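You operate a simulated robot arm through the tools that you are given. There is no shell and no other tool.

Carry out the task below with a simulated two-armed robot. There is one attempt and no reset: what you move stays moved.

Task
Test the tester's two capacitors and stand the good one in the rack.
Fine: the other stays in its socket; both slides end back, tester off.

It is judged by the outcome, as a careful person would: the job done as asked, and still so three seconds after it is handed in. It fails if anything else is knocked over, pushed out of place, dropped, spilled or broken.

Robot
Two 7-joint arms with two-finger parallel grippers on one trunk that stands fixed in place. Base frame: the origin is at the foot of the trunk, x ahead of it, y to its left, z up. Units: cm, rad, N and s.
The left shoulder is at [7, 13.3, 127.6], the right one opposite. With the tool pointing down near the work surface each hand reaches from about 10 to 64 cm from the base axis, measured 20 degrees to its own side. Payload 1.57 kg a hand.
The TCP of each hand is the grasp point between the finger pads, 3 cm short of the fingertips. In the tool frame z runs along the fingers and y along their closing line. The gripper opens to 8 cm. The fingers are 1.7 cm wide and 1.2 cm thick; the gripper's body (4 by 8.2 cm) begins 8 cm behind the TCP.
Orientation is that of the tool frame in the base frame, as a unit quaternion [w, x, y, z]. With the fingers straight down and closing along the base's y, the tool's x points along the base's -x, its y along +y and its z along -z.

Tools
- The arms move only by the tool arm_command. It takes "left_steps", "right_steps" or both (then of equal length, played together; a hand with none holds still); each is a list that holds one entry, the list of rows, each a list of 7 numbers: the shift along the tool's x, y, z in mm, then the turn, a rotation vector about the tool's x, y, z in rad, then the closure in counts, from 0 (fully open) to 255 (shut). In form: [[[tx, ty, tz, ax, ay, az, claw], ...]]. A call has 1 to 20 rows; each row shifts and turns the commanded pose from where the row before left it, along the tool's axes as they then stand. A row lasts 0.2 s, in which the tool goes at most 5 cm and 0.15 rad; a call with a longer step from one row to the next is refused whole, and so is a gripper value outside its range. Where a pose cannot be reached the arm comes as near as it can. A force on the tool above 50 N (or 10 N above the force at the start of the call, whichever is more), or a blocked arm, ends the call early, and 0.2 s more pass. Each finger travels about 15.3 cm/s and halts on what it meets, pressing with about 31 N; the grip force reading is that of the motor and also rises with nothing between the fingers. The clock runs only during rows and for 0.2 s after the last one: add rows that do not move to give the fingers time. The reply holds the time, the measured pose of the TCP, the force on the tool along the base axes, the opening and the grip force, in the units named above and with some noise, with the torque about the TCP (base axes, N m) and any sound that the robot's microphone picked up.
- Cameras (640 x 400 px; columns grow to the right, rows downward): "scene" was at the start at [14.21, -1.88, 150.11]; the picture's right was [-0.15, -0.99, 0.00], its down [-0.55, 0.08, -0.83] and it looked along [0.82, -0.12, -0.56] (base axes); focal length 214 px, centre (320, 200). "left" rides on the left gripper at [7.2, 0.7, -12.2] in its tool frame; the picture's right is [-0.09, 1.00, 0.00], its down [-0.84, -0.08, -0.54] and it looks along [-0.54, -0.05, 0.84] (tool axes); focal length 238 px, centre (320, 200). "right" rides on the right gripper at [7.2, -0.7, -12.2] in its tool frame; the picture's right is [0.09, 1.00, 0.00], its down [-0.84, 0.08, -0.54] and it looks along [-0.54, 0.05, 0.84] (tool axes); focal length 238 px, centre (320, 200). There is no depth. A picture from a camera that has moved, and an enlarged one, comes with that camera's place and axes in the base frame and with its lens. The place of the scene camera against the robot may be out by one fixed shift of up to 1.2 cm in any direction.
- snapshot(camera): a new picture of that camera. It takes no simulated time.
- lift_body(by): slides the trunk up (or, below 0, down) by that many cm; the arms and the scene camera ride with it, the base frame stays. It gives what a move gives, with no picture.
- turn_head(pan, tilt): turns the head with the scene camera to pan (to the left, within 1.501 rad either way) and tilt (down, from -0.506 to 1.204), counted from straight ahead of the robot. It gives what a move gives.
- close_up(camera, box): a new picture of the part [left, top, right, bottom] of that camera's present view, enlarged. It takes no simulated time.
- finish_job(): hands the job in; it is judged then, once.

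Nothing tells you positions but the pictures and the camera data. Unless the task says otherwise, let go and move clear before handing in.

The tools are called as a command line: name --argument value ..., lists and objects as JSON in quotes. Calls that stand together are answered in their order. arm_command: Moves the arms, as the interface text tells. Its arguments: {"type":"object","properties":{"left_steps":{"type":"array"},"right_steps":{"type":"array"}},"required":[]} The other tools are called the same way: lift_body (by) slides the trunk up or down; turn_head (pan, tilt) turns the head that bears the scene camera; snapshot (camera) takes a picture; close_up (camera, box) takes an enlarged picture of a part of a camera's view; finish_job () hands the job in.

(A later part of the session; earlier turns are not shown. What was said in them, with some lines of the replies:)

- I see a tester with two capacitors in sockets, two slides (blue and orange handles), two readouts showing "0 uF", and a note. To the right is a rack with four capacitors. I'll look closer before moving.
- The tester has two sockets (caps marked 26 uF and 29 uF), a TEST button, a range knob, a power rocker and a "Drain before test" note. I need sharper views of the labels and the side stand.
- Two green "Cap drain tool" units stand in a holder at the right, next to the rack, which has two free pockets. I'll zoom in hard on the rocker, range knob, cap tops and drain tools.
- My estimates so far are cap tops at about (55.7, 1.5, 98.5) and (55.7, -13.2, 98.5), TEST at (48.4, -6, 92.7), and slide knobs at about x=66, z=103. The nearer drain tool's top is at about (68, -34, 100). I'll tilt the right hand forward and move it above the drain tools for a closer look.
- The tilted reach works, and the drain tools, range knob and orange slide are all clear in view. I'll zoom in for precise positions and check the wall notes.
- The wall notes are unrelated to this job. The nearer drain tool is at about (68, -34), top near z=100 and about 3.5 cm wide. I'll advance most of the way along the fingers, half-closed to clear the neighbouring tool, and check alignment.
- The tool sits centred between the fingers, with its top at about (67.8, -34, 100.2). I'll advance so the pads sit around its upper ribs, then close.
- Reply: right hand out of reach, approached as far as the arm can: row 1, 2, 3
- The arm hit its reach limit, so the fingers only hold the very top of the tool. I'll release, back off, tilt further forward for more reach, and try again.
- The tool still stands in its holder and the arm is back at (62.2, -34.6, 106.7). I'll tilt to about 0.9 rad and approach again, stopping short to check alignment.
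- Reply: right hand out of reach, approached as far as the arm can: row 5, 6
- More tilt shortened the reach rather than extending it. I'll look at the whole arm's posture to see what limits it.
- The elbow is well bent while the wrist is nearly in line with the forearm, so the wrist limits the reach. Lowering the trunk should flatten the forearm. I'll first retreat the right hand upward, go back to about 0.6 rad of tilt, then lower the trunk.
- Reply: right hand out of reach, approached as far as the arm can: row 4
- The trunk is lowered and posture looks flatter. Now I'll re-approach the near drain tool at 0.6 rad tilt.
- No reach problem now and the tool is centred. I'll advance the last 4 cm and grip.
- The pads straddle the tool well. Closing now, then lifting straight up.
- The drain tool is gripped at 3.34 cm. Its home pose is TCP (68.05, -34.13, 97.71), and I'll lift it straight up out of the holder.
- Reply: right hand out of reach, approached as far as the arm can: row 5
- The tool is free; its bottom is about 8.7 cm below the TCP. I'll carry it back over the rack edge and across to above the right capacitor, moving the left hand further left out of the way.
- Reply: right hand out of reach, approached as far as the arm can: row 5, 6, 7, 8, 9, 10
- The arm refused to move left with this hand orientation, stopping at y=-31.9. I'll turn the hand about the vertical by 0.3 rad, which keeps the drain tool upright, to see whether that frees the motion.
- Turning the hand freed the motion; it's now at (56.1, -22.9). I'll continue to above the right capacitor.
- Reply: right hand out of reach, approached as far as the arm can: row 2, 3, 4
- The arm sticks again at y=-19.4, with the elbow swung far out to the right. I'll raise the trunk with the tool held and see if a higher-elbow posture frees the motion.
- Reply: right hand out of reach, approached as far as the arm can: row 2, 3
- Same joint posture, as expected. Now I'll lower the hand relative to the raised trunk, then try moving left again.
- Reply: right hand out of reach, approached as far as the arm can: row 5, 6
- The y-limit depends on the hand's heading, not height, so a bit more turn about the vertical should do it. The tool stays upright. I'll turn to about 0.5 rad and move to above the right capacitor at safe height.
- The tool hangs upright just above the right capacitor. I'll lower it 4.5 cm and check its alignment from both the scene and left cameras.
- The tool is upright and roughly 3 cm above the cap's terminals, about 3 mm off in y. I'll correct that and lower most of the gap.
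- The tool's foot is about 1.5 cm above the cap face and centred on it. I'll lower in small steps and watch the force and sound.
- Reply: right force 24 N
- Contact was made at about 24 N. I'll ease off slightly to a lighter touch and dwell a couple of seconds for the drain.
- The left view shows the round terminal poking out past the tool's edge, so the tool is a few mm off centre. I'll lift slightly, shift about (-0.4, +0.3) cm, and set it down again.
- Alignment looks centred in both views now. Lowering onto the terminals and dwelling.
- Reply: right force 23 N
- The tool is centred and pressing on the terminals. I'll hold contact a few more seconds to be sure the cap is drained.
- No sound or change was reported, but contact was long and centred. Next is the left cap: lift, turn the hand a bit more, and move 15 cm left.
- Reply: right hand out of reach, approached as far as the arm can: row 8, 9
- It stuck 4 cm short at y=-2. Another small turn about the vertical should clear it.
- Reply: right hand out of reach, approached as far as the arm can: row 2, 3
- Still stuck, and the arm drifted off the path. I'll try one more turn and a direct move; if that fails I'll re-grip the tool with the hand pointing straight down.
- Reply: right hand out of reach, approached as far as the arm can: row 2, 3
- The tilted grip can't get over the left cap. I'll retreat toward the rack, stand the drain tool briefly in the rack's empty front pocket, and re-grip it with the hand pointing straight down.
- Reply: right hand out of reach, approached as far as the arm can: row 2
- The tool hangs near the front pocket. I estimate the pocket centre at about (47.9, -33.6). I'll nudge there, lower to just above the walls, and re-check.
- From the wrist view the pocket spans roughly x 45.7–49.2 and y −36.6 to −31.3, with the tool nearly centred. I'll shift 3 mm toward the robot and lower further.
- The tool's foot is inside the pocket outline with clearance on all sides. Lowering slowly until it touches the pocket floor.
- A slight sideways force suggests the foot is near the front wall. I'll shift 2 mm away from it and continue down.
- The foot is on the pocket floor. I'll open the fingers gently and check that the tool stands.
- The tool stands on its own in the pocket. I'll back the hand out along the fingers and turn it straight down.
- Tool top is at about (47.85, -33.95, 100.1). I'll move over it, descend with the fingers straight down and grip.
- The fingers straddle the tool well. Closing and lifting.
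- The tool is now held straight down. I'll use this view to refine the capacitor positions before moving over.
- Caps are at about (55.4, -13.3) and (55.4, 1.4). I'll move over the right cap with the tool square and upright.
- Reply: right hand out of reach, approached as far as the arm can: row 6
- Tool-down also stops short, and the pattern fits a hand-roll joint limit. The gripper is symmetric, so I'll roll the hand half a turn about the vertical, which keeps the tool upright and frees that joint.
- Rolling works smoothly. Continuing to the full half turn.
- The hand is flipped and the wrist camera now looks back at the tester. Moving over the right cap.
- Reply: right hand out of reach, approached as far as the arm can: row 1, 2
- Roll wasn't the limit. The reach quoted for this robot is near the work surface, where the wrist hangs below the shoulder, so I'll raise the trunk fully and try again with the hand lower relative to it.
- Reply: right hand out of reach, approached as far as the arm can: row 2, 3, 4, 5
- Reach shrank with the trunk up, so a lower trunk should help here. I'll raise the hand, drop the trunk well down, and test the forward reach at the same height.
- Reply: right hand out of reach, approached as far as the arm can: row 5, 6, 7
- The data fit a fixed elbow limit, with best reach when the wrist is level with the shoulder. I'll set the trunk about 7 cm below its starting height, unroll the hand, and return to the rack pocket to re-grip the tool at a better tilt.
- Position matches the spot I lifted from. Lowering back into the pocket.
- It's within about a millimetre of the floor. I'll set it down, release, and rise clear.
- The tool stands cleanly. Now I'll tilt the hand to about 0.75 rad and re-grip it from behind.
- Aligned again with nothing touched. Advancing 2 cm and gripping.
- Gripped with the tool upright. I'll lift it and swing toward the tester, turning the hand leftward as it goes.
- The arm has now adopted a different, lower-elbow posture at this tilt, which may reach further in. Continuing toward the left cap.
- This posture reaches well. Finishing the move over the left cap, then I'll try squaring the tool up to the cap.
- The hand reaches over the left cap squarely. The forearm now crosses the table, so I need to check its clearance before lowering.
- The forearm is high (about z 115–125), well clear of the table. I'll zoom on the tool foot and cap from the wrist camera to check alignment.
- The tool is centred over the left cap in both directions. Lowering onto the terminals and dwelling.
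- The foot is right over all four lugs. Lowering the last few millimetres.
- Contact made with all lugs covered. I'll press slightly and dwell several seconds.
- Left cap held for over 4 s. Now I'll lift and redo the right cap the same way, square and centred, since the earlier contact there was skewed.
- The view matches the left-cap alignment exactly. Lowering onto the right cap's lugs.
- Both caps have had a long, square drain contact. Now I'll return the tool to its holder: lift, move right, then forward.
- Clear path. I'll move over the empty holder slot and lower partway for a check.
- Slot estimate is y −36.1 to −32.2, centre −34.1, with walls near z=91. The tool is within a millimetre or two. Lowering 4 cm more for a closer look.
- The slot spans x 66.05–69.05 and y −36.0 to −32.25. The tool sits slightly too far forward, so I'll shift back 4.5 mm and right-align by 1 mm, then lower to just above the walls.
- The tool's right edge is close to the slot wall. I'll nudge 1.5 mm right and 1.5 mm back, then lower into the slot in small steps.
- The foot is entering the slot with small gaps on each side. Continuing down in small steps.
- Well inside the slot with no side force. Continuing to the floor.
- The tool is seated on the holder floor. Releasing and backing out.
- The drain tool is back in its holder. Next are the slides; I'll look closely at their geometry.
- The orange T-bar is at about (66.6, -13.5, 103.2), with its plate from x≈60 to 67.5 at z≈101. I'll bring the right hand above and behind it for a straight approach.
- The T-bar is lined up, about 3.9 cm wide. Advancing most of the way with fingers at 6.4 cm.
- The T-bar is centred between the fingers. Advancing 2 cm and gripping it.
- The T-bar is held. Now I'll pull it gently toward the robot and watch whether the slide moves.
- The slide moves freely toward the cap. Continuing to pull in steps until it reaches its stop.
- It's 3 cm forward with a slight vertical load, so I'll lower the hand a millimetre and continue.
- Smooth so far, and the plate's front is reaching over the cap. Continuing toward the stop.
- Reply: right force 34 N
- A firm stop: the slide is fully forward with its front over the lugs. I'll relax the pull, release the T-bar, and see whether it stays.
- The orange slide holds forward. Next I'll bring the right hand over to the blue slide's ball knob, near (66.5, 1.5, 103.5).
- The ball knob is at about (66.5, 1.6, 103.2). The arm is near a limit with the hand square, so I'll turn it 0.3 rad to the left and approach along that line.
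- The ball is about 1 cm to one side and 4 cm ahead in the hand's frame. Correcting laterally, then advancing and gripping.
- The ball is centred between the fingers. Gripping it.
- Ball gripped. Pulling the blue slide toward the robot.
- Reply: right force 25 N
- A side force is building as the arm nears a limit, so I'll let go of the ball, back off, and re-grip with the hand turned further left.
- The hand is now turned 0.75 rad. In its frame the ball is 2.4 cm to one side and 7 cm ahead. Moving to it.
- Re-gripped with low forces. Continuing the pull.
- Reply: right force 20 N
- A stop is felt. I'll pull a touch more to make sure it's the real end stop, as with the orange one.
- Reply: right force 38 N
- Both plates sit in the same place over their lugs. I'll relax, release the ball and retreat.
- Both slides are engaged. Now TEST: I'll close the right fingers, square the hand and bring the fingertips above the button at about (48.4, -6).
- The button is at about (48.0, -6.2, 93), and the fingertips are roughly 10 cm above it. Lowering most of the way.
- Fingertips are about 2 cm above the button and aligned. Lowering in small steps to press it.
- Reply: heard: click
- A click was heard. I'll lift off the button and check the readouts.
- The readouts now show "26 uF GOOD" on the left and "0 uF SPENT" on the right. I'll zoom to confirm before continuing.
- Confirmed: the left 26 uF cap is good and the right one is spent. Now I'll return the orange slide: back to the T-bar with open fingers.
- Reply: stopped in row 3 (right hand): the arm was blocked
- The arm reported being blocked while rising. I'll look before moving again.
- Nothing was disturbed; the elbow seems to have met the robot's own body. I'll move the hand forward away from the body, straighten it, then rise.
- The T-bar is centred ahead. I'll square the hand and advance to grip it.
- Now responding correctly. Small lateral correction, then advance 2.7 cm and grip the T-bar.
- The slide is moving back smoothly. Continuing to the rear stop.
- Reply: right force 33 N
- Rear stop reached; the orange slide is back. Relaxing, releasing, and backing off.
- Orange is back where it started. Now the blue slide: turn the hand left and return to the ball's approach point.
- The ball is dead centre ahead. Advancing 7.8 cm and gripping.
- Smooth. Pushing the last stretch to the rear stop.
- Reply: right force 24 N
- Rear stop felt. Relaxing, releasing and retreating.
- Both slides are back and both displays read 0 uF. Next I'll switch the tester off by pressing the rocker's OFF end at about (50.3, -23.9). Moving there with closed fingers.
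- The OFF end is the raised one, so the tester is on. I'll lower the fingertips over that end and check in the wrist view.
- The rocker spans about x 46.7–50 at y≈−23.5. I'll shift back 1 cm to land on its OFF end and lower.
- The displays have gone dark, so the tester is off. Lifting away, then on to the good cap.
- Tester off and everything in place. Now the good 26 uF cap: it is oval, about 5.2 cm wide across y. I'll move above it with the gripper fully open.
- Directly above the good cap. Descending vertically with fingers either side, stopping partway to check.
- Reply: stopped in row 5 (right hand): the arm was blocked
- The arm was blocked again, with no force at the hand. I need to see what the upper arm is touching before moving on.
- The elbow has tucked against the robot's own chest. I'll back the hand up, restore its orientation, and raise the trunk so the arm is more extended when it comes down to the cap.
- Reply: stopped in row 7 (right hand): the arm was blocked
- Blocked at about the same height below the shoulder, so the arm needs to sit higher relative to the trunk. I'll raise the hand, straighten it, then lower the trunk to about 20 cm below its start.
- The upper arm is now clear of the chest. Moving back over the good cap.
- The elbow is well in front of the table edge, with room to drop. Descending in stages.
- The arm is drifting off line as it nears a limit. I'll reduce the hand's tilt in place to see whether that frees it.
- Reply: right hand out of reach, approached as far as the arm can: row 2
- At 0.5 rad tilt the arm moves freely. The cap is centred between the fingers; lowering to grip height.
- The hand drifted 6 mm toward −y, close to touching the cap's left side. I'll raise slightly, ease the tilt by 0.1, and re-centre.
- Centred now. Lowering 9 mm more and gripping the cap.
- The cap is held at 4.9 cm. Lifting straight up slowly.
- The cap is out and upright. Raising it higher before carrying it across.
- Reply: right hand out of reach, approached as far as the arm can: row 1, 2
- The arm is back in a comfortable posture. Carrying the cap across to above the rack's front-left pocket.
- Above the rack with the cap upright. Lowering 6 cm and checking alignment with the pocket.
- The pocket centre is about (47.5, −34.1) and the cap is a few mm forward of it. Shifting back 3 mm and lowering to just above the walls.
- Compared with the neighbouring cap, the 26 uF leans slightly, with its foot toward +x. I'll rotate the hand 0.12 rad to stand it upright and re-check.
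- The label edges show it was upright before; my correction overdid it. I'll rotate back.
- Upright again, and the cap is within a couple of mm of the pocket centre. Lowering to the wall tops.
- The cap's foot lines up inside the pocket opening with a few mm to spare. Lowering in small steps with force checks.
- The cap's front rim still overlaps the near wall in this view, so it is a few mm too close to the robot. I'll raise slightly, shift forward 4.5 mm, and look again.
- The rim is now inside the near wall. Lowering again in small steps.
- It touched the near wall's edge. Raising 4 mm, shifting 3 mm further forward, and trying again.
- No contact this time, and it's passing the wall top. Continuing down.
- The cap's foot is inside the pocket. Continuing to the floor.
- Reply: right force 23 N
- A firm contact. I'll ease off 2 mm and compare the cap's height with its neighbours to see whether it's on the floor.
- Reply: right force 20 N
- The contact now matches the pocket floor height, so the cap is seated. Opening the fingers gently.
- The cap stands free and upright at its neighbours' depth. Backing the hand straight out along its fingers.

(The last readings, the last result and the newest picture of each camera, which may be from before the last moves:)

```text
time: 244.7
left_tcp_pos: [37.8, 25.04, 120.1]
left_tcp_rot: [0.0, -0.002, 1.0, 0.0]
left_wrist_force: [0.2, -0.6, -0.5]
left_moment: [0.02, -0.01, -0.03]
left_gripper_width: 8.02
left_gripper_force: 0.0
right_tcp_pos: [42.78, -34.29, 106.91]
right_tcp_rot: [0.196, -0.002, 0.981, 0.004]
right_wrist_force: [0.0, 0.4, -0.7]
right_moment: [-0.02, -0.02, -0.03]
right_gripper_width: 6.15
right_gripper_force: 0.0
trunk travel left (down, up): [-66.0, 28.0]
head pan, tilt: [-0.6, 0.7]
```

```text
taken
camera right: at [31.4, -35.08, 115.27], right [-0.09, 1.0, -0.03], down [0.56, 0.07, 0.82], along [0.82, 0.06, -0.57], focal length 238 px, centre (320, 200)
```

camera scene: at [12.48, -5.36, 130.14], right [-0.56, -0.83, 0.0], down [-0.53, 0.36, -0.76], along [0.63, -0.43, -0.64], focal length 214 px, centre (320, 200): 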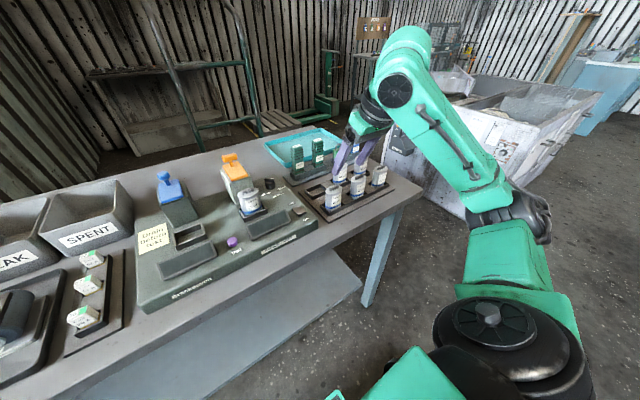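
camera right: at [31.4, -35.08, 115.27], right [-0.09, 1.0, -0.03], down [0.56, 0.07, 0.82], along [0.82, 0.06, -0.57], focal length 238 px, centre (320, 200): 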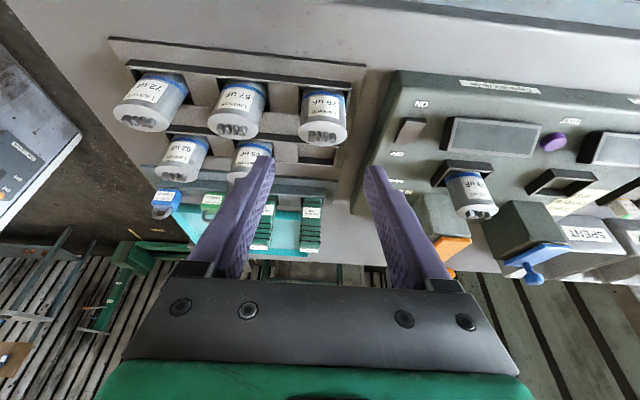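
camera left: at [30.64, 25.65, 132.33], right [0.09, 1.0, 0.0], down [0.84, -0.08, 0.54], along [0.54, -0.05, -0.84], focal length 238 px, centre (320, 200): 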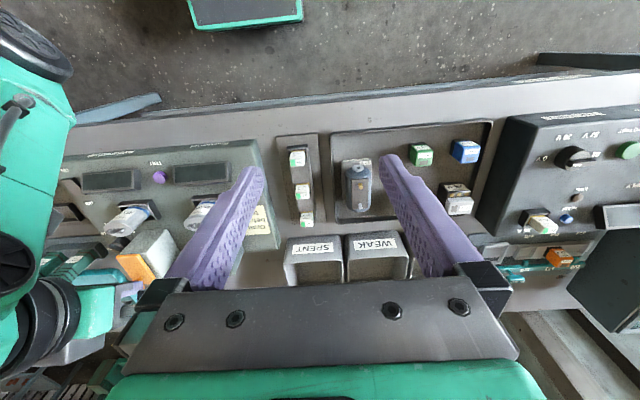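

The hand is clear. Raising it further and inspecting the whole bench.

arm_command --right_steps '[[[-13, 0, -30.7, 0, 0, 0, 60], [-13, 0, -30.7, 0, 0, 0, 60], [-13, 0, -30.7, 0, 0, 0, 60], [0, -30, 0, 0, 0, 0, 60], [0, 0, 0, 0, 0, 0, 60]]]'

turn_head --pan -0.3 --tilt 0.65

snapshot --camera "scene"

snapshot --camera "left"

snapshot --camera "right"

```text
time: 245.8
left_tcp_pos: [37.83, 25.17, 120.15]
left_tcp_rot: [0.0, -0.001, 1.0, -0.001]
left_wrist_force: [0.2, -0.2, 0.8]
left_moment: [-0.03, -0.01, -0.01]
left_gripper_width: 7.99
left_gripper_force: 0.0
right_tcp_pos: [42.95, -37.06, 116.75]
right_tcp_rot: [0.197, -0.002, 0.98, 0.002]
right_wrist_force: [-0.2, 0.3, 0.1]
right_moment: [-0.03, 0.01, 0.0]
right_gripper_width: 6.12
right_gripper_force: 0.1
trunk travel left (down, up): [-66.0, 28.0]
head pan, tilt: [-0.6, 0.7]
```

```text
time: 246.7
left_tcp_pos: [37.73, 25.1, 120.15]
left_tcp_rot: [0.001, -0.001, 1.0, -0.001]
left_wrist_force: [0.1, -0.4, 0.7]
left_moment: [0.01, -0.04, 0.0]
left_gripper_width: 7.99
left_gripper_force: 0.1
right_tcp_pos: [42.93, -37.12, 116.67]
right_tcp_rot: [0.197, -0.002, 0.98, 0.004]
right_wrist_force: [0.0, 0.1, 0.2]
right_moment: [-0.01, 0.02, 0.04]
right_gripper_width: 6.13
right_gripper_force: 0.1
trunk travel left (down, up): [-66.0, 28.0]
head pan, tilt: [-0.3, 0.649]
```

```text
taken
camera scene: at [13.72, -3.12, 130.58], right [-0.3, -0.96, 0.0], down [-0.58, 0.18, -0.8], along [0.76, -0.24, -0.6], focal length 214 px, centre (320, 200)
```

scene: 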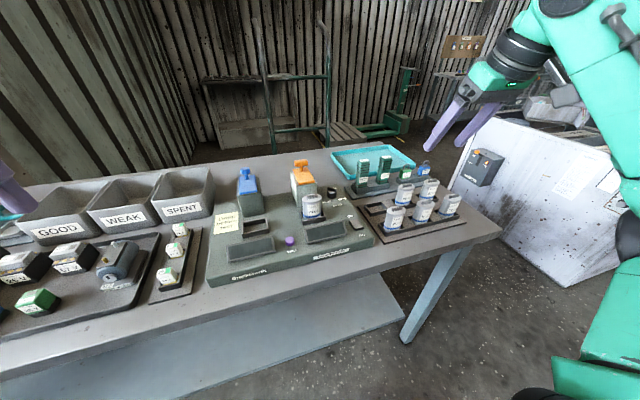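

```text
taken
camera left: at [30.59, 25.7, 132.33], right [0.09, 1.0, 0.0], down [0.84, -0.08, 0.54], along [0.54, -0.05, -0.84], focal length 238 px, centre (320, 200)
```

left: 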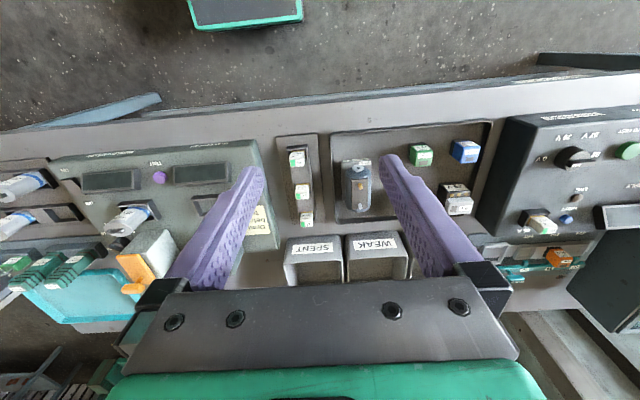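

```text
taken
camera right: at [31.6, -37.93, 125.15], right [-0.09, 1.0, -0.03], down [0.56, 0.07, 0.82], along [0.82, 0.06, -0.57], focal length 238 px, centre (320, 200)
```

right: 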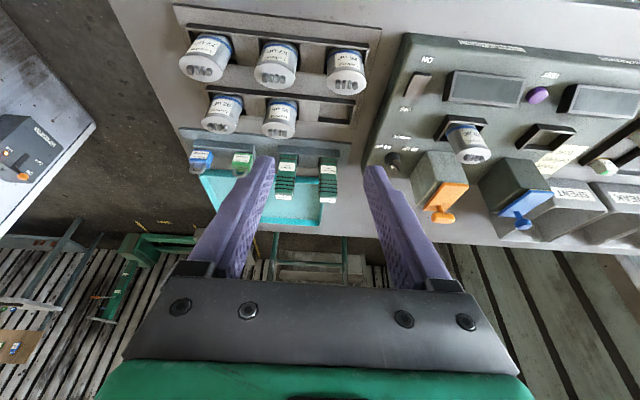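

close_up --camera "scene" --box '[330, 140, 470, 240]'

close_up --camera "scene" --box '[205, 155, 385, 285]'

close_up --camera "right" --box '[380, 30, 600, 250]'

close_up --camera "right" --box '[170, 0, 390, 240]'

```text
4.00 times, centred on (400, 190) of scene
camera zoom: at [13.72, -3.12, 130.58], right [-0.3, -0.96, 0.0], down [-0.58, 0.18, -0.8], along [0.76, -0.24, -0.6], focal length 858 px, centre (0, 240)
```

zoom: 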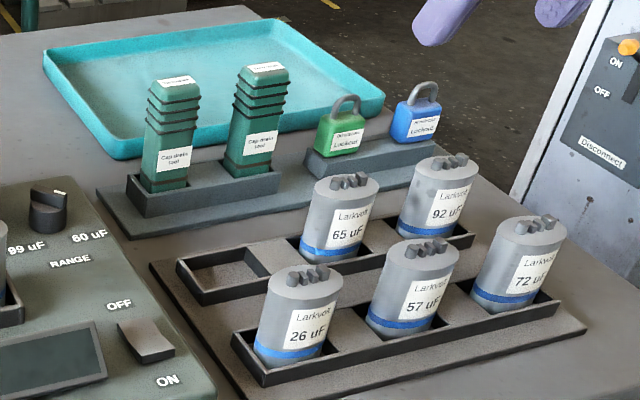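

```text
3.08 times, centred on (295, 220) of scene
camera zoom: at [13.72, -3.12, 130.58], right [-0.3, -0.96, 0.0], down [-0.58, 0.18, -0.8], along [0.76, -0.24, -0.6], focal length 660 px, centre (397, 138)
```

zoom: 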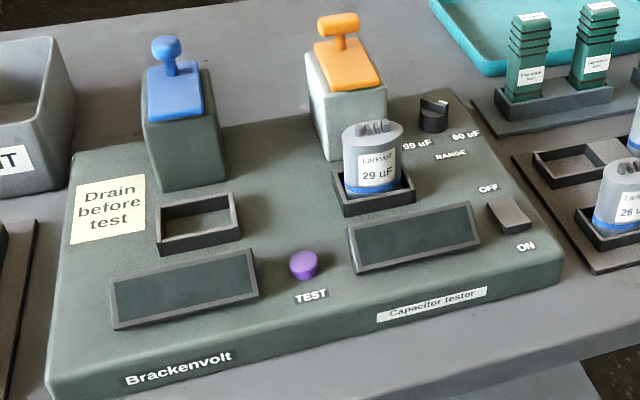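

```text
1.82 times, centred on (490, 140) of right
camera zoom: at [31.6, -37.93, 125.15], right [-0.09, 1.0, -0.03], down [0.56, 0.07, 0.82], along [0.82, 0.06, -0.57], focal length 433 px, centre (11, 309)
```

zoom: 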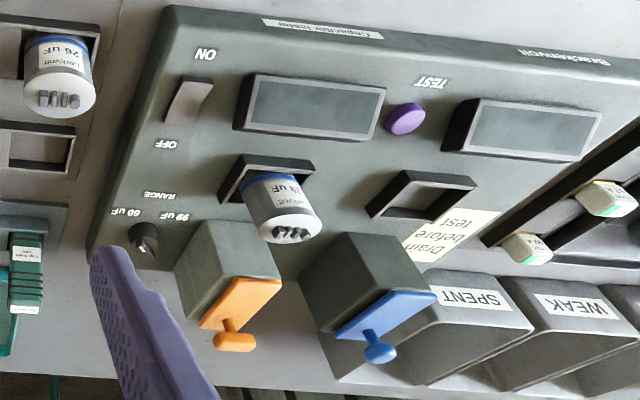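

```text
1.67 times, centred on (280, 120) of right
camera zoom: at [31.6, -37.93, 125.15], right [-0.09, 1.0, -0.03], down [0.56, 0.07, 0.82], along [0.82, 0.06, -0.57], focal length 397 px, centre (387, 333)
```

zoom: 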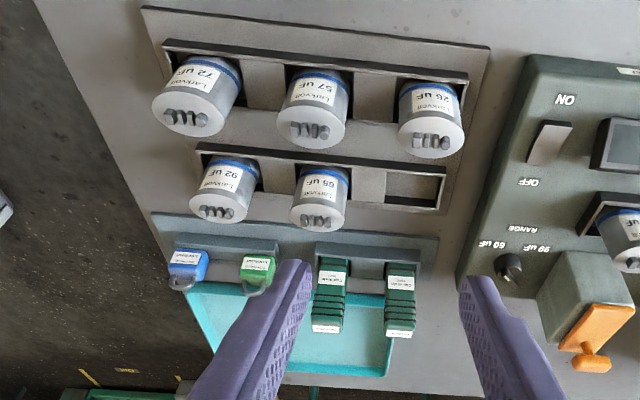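

The 26 uF cap tested good and now stands in the rack's front-left pocket, level with its neighbours. The spent 29 uF is still in its socket. Both slides are back, the displays are dark with the rocker at OFF, and the drain tool is back in its holder. Both hands are clear, so I'm handing in.

finish_job

```text
The job is handed in.
```

I tested both capacitors, and the good one, the 26 uF, is now standing in the rack's front-left pocket. The job is handed in; no result came back with the hand-in.

- **Test result:** the tester read "26 uF GOOD" on the left and "0 uF SPENT" on the right. The spent 29 uF capacitor is still in its socket.
- **Draining:** I held a drain tool on each capacitor's terminals for about four seconds before testing, as the note on the tester asks. Neither drain gave a sound or a reading, so I can't confirm the capacitors were charged or that they discharged.
- **Tester:** both slides are pushed back to their rear stops. The rocker is at OFF and both displays are dark.
- **Drain tool:** it is back in its holder. I stood it in the rack's front-left pocket, then empty, for a few minutes while I changed my grip.
- **Blocked moves:** the right arm stopped a few times against the robot's own body. Nothing on the bench was moved or knocked over, and I found nothing out of place in the last pictures before handing in.
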